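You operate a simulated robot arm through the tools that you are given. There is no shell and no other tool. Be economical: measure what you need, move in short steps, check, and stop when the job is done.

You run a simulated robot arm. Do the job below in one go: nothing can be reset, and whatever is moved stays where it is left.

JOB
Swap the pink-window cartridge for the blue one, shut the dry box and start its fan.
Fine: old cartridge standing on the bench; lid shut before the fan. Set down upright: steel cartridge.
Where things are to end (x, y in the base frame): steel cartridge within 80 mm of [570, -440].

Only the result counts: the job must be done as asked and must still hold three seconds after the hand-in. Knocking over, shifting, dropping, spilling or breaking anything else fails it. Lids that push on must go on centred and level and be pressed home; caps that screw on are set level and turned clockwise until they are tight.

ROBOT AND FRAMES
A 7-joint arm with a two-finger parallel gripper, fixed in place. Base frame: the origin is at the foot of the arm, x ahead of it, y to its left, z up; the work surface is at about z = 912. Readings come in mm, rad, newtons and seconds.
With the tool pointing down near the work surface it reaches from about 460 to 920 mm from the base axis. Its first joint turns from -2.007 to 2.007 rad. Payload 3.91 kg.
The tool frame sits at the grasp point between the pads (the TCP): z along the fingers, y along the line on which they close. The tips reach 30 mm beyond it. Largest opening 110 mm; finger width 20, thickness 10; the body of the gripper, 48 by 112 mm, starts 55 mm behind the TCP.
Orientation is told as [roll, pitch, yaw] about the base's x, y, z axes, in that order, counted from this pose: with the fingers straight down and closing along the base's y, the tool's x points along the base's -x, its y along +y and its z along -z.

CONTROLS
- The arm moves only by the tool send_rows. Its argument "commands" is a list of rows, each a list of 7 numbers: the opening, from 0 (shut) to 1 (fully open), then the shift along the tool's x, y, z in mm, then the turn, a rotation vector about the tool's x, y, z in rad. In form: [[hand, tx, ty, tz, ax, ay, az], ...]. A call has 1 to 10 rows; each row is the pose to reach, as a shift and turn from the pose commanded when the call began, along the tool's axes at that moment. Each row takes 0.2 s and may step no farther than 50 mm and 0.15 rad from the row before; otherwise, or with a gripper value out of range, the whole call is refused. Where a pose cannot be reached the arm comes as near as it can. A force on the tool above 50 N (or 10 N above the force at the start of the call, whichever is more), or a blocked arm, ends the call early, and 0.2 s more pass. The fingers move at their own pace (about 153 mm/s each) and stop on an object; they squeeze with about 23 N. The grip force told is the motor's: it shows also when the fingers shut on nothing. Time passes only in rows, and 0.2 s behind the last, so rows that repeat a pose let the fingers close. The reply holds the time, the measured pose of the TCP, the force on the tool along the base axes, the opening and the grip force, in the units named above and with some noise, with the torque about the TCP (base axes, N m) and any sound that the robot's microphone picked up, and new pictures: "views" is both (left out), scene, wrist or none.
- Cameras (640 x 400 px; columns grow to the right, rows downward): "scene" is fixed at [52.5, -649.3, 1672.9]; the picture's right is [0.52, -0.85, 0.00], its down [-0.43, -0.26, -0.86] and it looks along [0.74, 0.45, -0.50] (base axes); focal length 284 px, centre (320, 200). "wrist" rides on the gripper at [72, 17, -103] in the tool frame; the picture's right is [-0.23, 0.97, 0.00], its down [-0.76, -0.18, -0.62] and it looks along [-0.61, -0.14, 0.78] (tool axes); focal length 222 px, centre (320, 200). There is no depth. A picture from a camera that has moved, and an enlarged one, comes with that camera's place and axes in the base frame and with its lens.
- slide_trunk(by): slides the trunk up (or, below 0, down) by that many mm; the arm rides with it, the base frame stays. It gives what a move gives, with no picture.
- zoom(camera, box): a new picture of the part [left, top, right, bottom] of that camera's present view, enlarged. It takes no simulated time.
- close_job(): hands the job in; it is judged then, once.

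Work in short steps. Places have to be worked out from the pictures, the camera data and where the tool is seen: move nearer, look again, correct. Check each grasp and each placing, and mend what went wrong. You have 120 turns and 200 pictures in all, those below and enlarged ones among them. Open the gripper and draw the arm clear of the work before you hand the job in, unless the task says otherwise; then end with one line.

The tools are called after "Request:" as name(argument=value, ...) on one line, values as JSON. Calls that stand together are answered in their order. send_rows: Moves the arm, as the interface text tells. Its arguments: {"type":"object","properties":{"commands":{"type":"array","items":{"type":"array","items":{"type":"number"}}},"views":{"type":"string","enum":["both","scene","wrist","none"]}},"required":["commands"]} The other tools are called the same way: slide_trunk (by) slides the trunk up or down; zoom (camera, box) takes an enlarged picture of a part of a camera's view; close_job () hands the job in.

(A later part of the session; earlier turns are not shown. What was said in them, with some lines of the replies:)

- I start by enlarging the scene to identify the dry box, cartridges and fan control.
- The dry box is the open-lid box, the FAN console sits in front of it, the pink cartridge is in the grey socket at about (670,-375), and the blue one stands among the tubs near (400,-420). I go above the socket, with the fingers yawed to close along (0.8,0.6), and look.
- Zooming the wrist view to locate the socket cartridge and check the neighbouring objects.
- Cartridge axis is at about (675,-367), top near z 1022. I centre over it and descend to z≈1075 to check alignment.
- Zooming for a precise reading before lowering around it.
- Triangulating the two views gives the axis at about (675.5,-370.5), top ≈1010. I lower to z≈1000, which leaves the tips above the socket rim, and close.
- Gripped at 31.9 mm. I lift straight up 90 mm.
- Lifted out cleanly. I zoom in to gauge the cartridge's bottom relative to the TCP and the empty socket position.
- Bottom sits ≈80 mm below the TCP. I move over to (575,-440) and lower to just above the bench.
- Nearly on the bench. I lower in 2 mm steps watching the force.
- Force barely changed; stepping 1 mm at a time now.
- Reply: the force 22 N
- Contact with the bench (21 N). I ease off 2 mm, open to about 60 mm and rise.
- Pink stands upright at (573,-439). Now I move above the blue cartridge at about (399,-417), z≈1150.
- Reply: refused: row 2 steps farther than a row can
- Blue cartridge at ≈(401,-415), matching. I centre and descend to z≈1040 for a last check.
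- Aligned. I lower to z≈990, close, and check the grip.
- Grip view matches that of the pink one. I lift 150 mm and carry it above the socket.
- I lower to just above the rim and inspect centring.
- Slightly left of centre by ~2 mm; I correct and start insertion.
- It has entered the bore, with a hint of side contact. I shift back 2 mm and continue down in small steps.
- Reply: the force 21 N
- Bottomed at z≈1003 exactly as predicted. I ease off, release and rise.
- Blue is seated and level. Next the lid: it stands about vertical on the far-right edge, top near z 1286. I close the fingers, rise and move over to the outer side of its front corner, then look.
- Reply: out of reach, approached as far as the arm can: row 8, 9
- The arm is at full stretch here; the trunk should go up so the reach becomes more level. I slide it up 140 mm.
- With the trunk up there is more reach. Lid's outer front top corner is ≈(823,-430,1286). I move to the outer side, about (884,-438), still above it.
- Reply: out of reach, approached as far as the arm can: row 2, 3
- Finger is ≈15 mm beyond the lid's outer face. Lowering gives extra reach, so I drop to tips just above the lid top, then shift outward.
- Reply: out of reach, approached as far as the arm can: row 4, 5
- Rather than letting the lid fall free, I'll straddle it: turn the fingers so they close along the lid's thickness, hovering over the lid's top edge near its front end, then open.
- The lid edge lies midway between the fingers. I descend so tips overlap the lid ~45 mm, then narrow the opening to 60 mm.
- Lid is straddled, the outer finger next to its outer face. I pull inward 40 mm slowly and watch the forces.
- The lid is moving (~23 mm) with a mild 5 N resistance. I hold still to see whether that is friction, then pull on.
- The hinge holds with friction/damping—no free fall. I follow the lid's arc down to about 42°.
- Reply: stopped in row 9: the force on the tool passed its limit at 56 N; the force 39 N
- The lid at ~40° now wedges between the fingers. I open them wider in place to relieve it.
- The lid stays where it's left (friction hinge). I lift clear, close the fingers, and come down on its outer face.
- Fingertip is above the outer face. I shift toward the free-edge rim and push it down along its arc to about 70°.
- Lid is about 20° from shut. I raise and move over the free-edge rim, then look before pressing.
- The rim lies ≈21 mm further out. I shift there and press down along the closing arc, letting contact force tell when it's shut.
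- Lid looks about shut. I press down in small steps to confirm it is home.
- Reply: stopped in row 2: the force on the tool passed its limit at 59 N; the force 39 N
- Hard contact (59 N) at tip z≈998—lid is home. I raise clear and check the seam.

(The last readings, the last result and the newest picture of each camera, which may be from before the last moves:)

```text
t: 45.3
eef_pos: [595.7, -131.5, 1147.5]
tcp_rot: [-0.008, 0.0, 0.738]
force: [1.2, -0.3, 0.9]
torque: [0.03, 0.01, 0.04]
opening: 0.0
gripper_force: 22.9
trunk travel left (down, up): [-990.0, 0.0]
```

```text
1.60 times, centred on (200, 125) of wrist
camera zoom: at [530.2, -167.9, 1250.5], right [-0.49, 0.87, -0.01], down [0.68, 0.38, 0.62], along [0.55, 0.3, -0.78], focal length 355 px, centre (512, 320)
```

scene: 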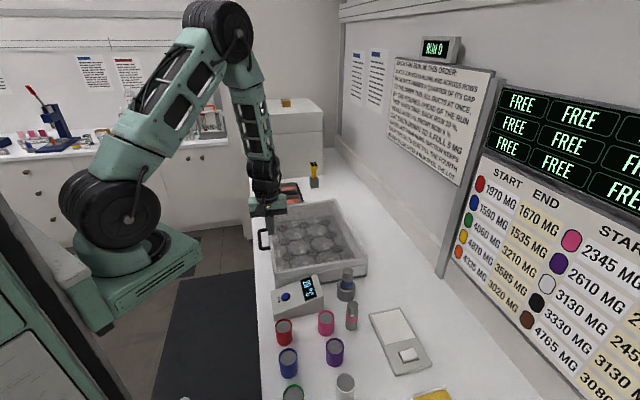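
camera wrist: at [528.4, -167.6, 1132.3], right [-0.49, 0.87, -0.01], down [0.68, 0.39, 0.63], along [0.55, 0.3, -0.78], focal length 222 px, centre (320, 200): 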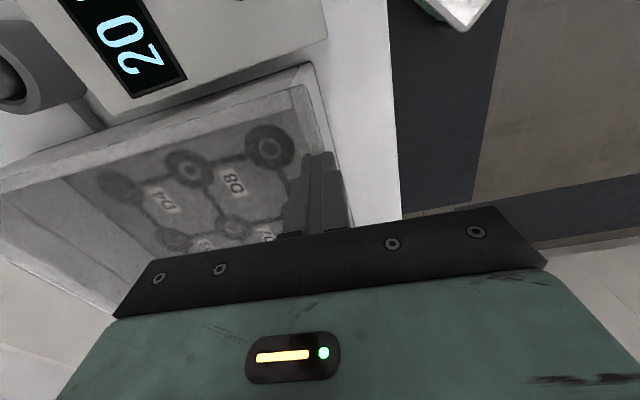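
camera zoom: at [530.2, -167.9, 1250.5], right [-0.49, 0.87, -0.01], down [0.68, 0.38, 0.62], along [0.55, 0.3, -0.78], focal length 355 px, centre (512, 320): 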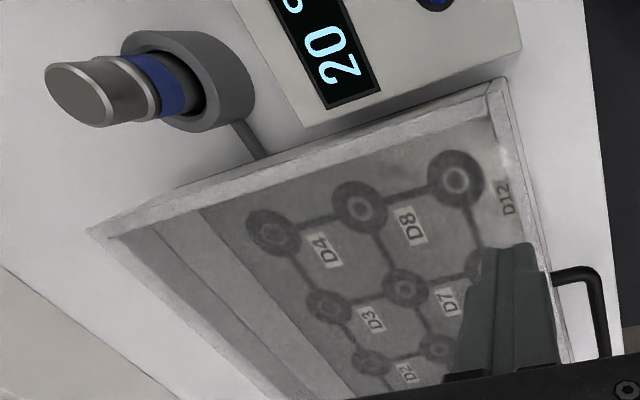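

Lid is shut flush. Now the FAN button, about (525,-232): I move above it and look.

Request:
send_rows(commands=[[0, 40, -9, 0, 0, 0, 0], [0, 80, -18, 0, 0, 0, 0], [0, 120, -26, 0, 0, 0, 0], [0, 120, -26, 20, 0, 0, 0]])

Request:
zoom(camera="wrist", box=[200, 20, 456, 180])

Request:
zoom(camera="scene", box=[255, 250, 345, 330])

```text
t: 46.3
eef_pos: [521.2, -230.4, 1129.2]
tcp_rot: [-0.008, -0.001, 0.738]
force: [0.6, 0.1, 0.0]
torque: [0.02, -0.03, 0.0]
opening: 0.0
gripper_force: 23.2
trunk travel left (down, up): [-990.0, 0.0]
camera wrist: at [456.2, -266.8, 1231.5], right [-0.49, 0.87, -0.01], down [0.68, 0.38, 0.63], along [0.55, 0.3, -0.78], focal length 222 px, centre (320, 200)
```

scene: 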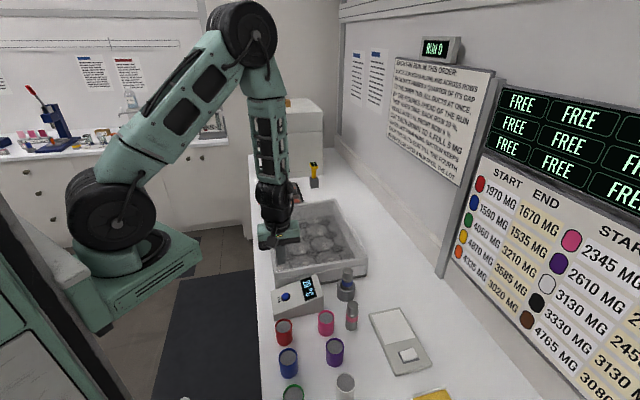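
wrist: 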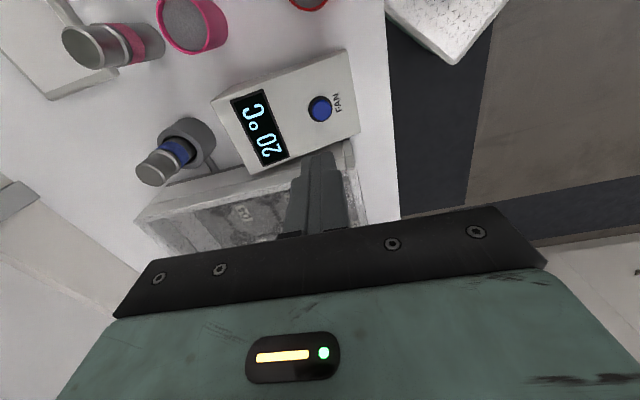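

```text
2.50 times, centred on (328, 100) of wrist
camera zoom: at [456.2, -266.8, 1231.5], right [-0.49, 0.87, -0.01], down [0.68, 0.38, 0.63], along [0.55, 0.3, -0.78], focal length 555 px, centre (300, 450)
```

zoom: 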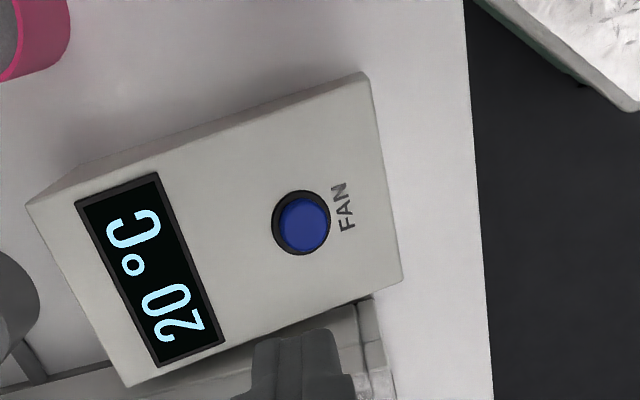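

```text
5.00 times, centred on (300, 290) of scene
camera zoom: at [52.5, -649.3, 1672.9], right [0.52, -0.85, 0.0], down [-0.43, -0.26, -0.86], along [0.74, 0.45, -0.5], focal length 1418 px, centre (420, -250)
```

zoom: 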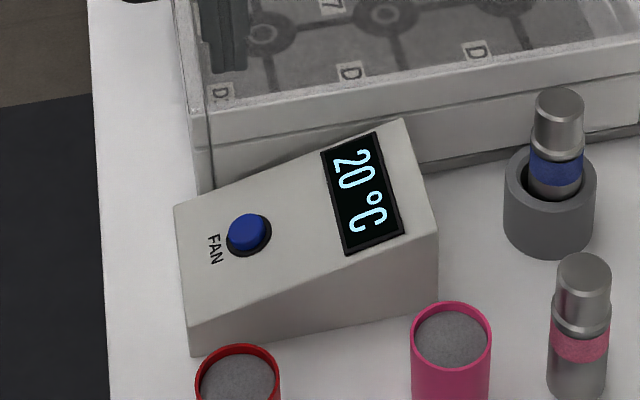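

Button top at ≈(524.5,-229,963). I align and descend to just above it.

Request:
send_rows(commands=[[0, -3.4, -1.2, 40, 0, 0, 0], [0, -3.4, -1.2, 80, 0, 0, 0], [0, -3.4, -1.2, 118, 0, 0, 0]])

Request:
zoom(camera="wrist", box=[200, 60, 440, 210])

Request:
zoom(camera="scene", box=[255, 250, 345, 330])

```text
t: 47.1
eef_pos: [526.6, -230.8, 1008.2]
tcp_rot: [-0.01, -0.003, 0.739]
force: [-0.2, 0.6, -0.6]
torque: [0.0, 0.0, -0.05]
opening: 0.1
gripper_force: 22.7
trunk travel left (down, up): [-990.0, 0.0]
camera wrist: at [461.0, -266.4, 1110.5], right [-0.49, 0.87, -0.01], down [0.68, 0.38, 0.63], along [0.55, 0.3, -0.78], focal length 222 px, centre (320, 200)
```

scene: 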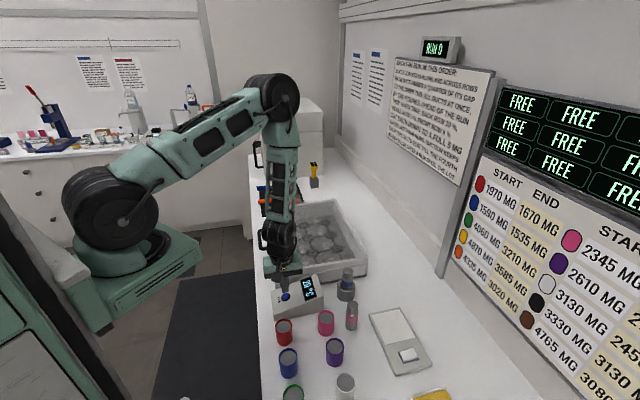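
wrist: 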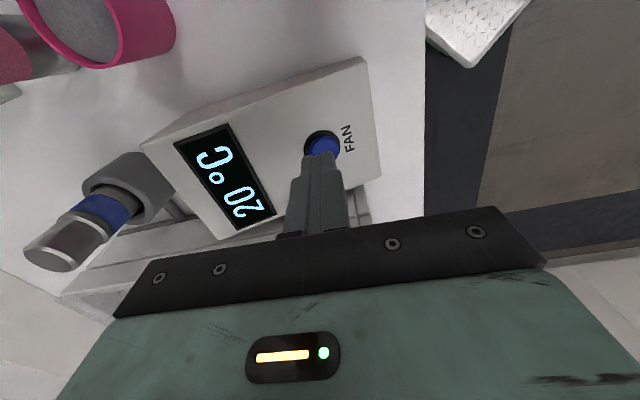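

```text
2.67 times, centred on (320, 135) of wrist
camera zoom: at [461.0, -266.4, 1110.5], right [-0.49, 0.87, -0.01], down [0.68, 0.38, 0.63], along [0.55, 0.3, -0.78], focal length 592 px, centre (320, 373)
```

zoom: 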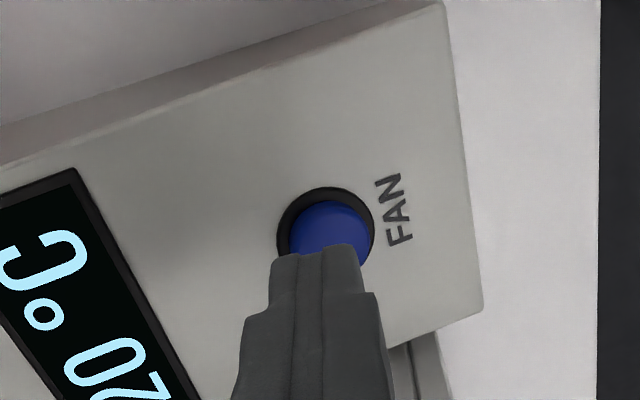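

```text
5.00 times, centred on (300, 290) of scene
camera zoom: at [52.5, -649.3, 1672.9], right [0.52, -0.85, 0.0], down [-0.43, -0.26, -0.86], along [0.74, 0.45, -0.5], focal length 1418 px, centre (420, -250)
```

zoom: 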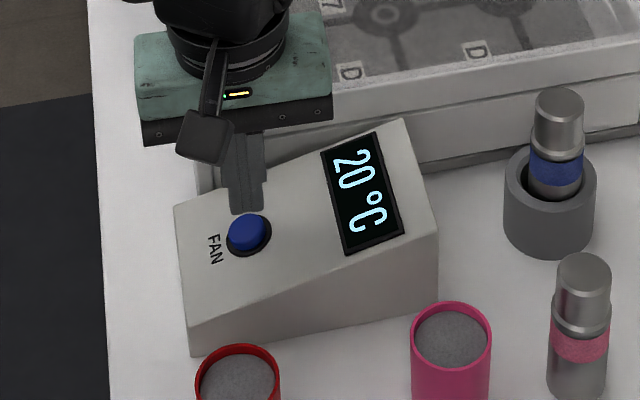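

Nearly aligned; small correction, then press down in small steps.

Request:
send_rows(commands=[[0, -2, 2, 4, 0, 0, 0], [0, -2, 2, 8, 0, 0, 0], [0, -2, 2, 11, 0, 0, 0], [0, -2, 2, 14, 0, 0, 0]])

Request:
zoom(camera="scene", box=[255, 250, 345, 330])

```text
t: 48.1
eef_pos: [527.2, -229.0, 994.2]
tcp_rot: [-0.008, -0.002, 0.738]
force: [1.2, 0.1, 0.5]
torque: [-0.01, 0.0, 0.0]
opening: 0.0
gripper_force: 22.8
trunk travel left (down, up): [-990.0, 0.0]
camera wrist: at [462.2, -263.7, 1097.2], right [-0.49, 0.87, -0.01], down [0.68, 0.38, 0.63], along [0.55, 0.3, -0.78], focal length 222 px, centre (320, 200)
```

scene: 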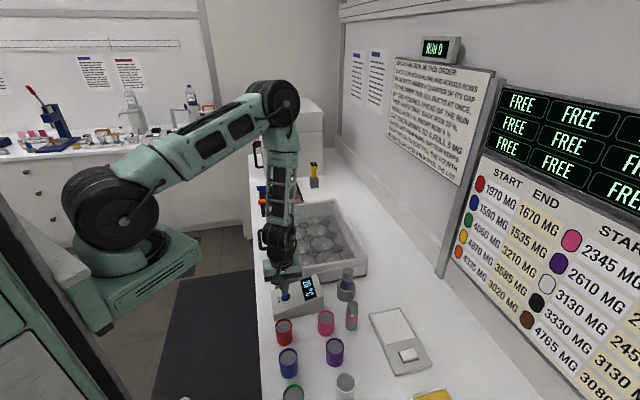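
wrist: 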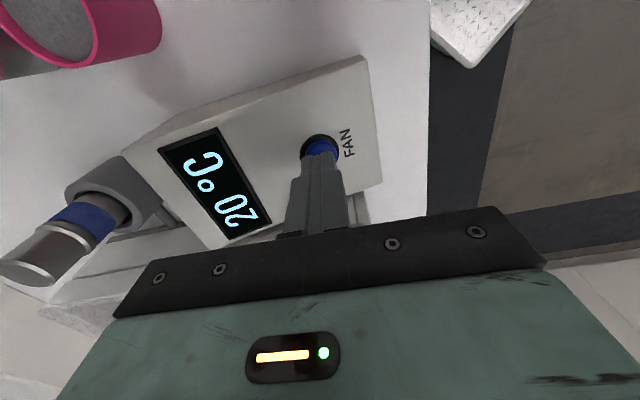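

```text
5.00 times, centred on (300, 290) of scene
camera zoom: at [52.5, -649.3, 1672.9], right [0.52, -0.85, 0.0], down [-0.43, -0.26, -0.86], along [0.74, 0.45, -0.5], focal length 1418 px, centre (420, -250)
```

zoom: 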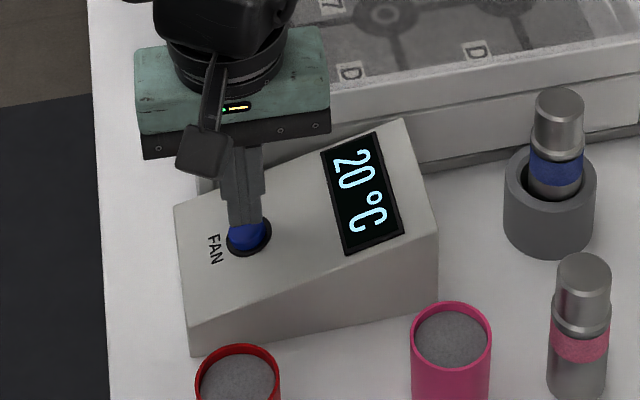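

Request:
send_rows(commands=[[0, 2, 0, 2, 0, 0, 0], [0, 2, 0, 4, 0, 0, 0], [0, 2, 0, 6, 0, 0, 0], [0, 2, 0, 8, 0, 0, 0]])

Request:
zoom(camera="scene", box=[255, 250, 345, 330])

```text
t: 49.1
eef_pos: [525.7, -229.3, 987.5]
tcp_rot: [-0.008, -0.002, 0.738]
force: [0.7, -0.4, -1.0]
torque: [0.02, 0.02, -0.03]
opening: 0.1
gripper_force: 23.2
trunk travel left (down, up): [-990.0, 0.0]
camera wrist: at [460.6, -265.5, 1090.0], right [-0.49, 0.87, -0.01], down [0.68, 0.38, 0.63], along [0.55, 0.3, -0.78], focal length 222 px, centre (320, 200)
```

scene: 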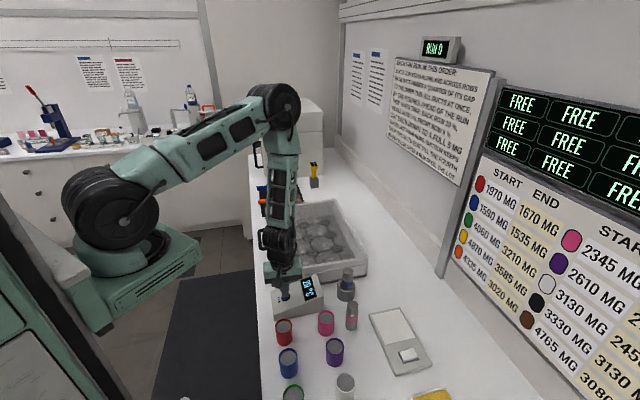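
wrist: 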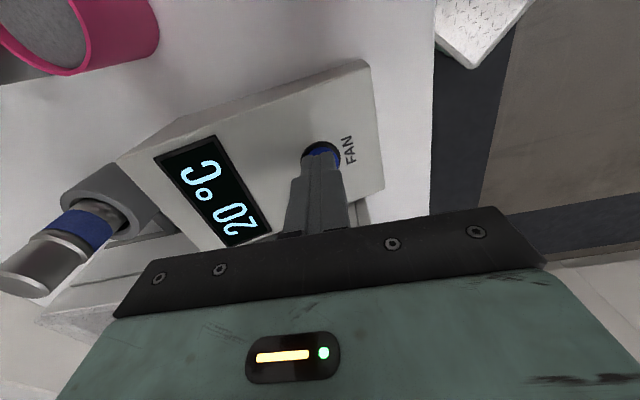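

```text
5.00 times, centred on (300, 290) of scene
camera zoom: at [52.5, -649.3, 1672.9], right [0.52, -0.85, 0.0], down [-0.43, -0.26, -0.86], along [0.74, 0.45, -0.5], focal length 1418 px, centre (420, -250)
```

zoom: 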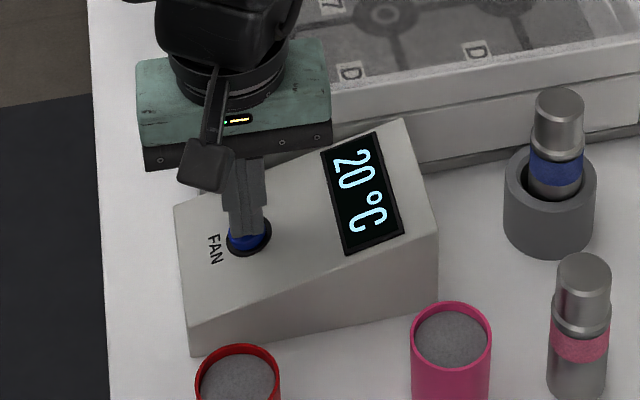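

Still not quite in contact; I continue down gently.

Request:
send_rows(commands=[[0, 1, 0, 2, 0, 0, 0], [0, 1, 0, 4, 0, 0, 0], [0, 1, 0, 6, 0, 0, 0], [0, 1, 0, 7, 0, 0, 0]])

Request:
zoom(camera="scene", box=[255, 250, 345, 330])

```text
t: 50.1
eef_pos: [526.1, -230.1, 980.5]
tcp_rot: [-0.01, -0.003, 0.738]
force: [1.1, 0.4, 1.7]
torque: [-0.01, -0.04, 0.02]
opening: 0.1
gripper_force: 22.5
trunk travel left (down, up): [-990.0, 0.0]
heard: click
camera wrist: at [459.9, -265.8, 1083.2], right [-0.49, 0.87, -0.01], down [0.68, 0.38, 0.63], along [0.55, 0.3, -0.78], focal length 222 px, centre (320, 200)
```

scene: 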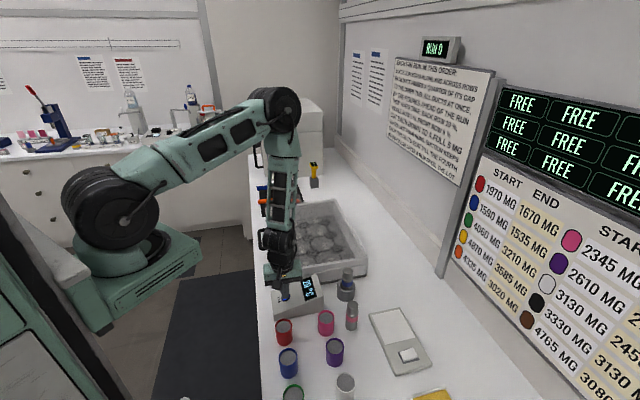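
wrist: 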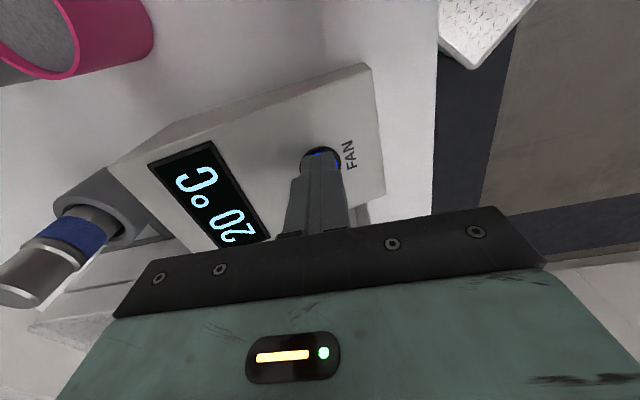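

```text
5.00 times, centred on (300, 290) of scene
camera zoom: at [52.5, -649.3, 1672.9], right [0.52, -0.85, 0.0], down [-0.43, -0.26, -0.86], along [0.74, 0.45, -0.5], focal length 1418 px, centre (420, -250)
```

zoom: 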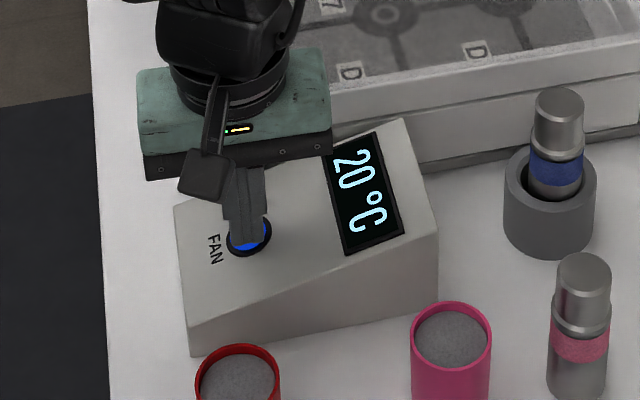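

A click was heard and the button lit up. I retreat straight up, wait a moment, open and check the fan state.

Request:
send_rows(commands=[[0, 0, 0, -40, 0, 0, 0], [0, 0, 0, -85, 0, 0, 0], [0, 0, 0, -130, 0, 0, 0], [0.5, 0, 0, -175, 0, 0, 0], [1, 0, 0, -220, 0, 0, 0], [1, 0, 0, -265, 0, 0, 0], [1, 0, 0, -265, 0, 0, 0], [1, 0, 0, -265, 0, 0, 0]])

Request:
zoom(camera="scene", box=[255, 190, 375, 310])

Request:
zoom(camera="scene", box=[250, 270, 458, 400])

Request:
zoom(camera="scene", box=[400, 20, 640, 180])

```text
t: 51.9
eef_pos: [525.7, -227.7, 1245.8]
tcp_rot: [-0.007, 0.0, 0.738]
force: [-0.5, -0.9, 0.3]
torque: [-0.01, 0.03, 0.02]
opening: 110.1
gripper_force: 0.1
trunk travel left (down, up): [-990.0, 0.0]
camera wrist: at [459.7, -263.9, 1348.3], right [-0.49, 0.87, -0.01], down [0.68, 0.38, 0.63], along [0.55, 0.3, -0.78], focal length 222 px, centre (320, 200)
```

scene: 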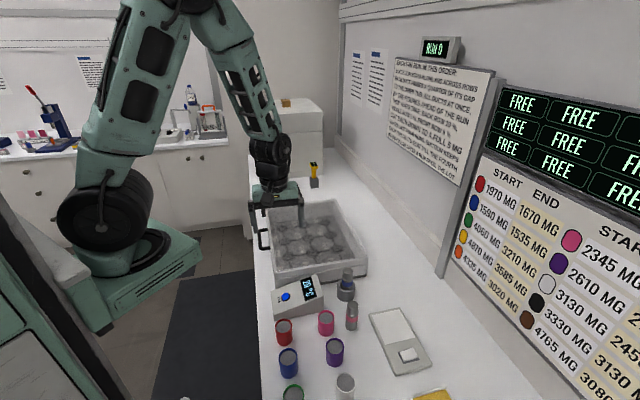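
wrist: 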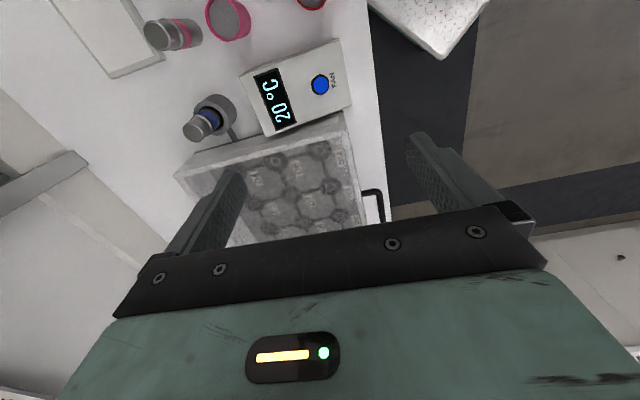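

```text
3.33 times, centred on (315, 250) of scene
camera zoom: at [52.5, -649.3, 1672.9], right [0.52, -0.85, 0.0], down [-0.43, -0.26, -0.86], along [0.74, 0.45, -0.5], focal length 945 px, centre (337, 33)
```

zoom: 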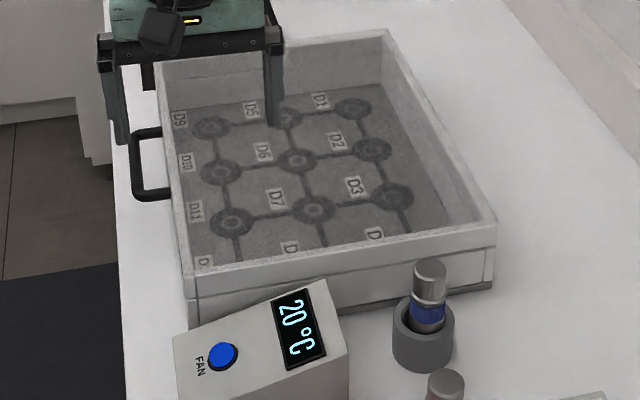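

```text
3.08 times, centred on (354, 335) of scene
camera zoom: at [52.5, -649.3, 1672.9], right [0.52, -0.85, 0.0], down [-0.43, -0.26, -0.86], along [0.74, 0.45, -0.5], focal length 872 px, centre (215, -215)
```

zoom: 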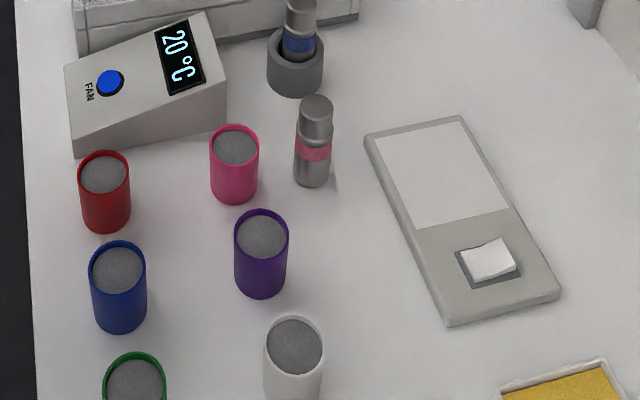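

```text
2.50 times, centred on (520, 100) of scene
camera zoom: at [52.5, -649.3, 1672.9], right [0.52, -0.85, 0.0], down [-0.43, -0.26, -0.86], along [0.74, 0.45, -0.5], focal length 709 px, centre (-180, 450)
```

zoom: 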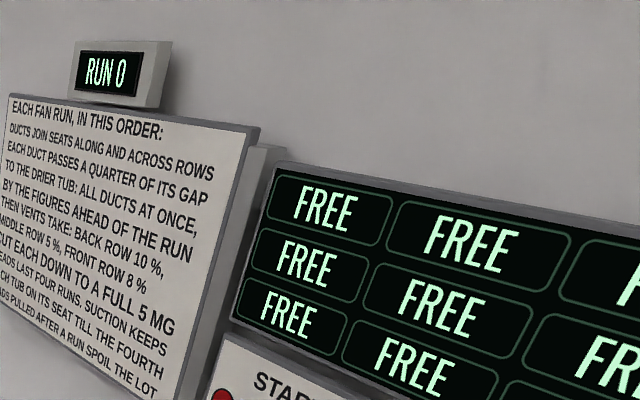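

The button stays lit, the lid is shut, the blue cartridge is seated, the pink one is upright at its spot, and the arm is clear with the gripper open. I hand in.

Request:
close_job()

```text
The job is handed in.
```

The job is handed in: the blue cartridge is in the socket, the pink one stands upright on the bench at about (573, -439), the dry box lid was shut first, and the fan button then clicked and stayed lit. The wall counter still read RUN 0 afterwards.
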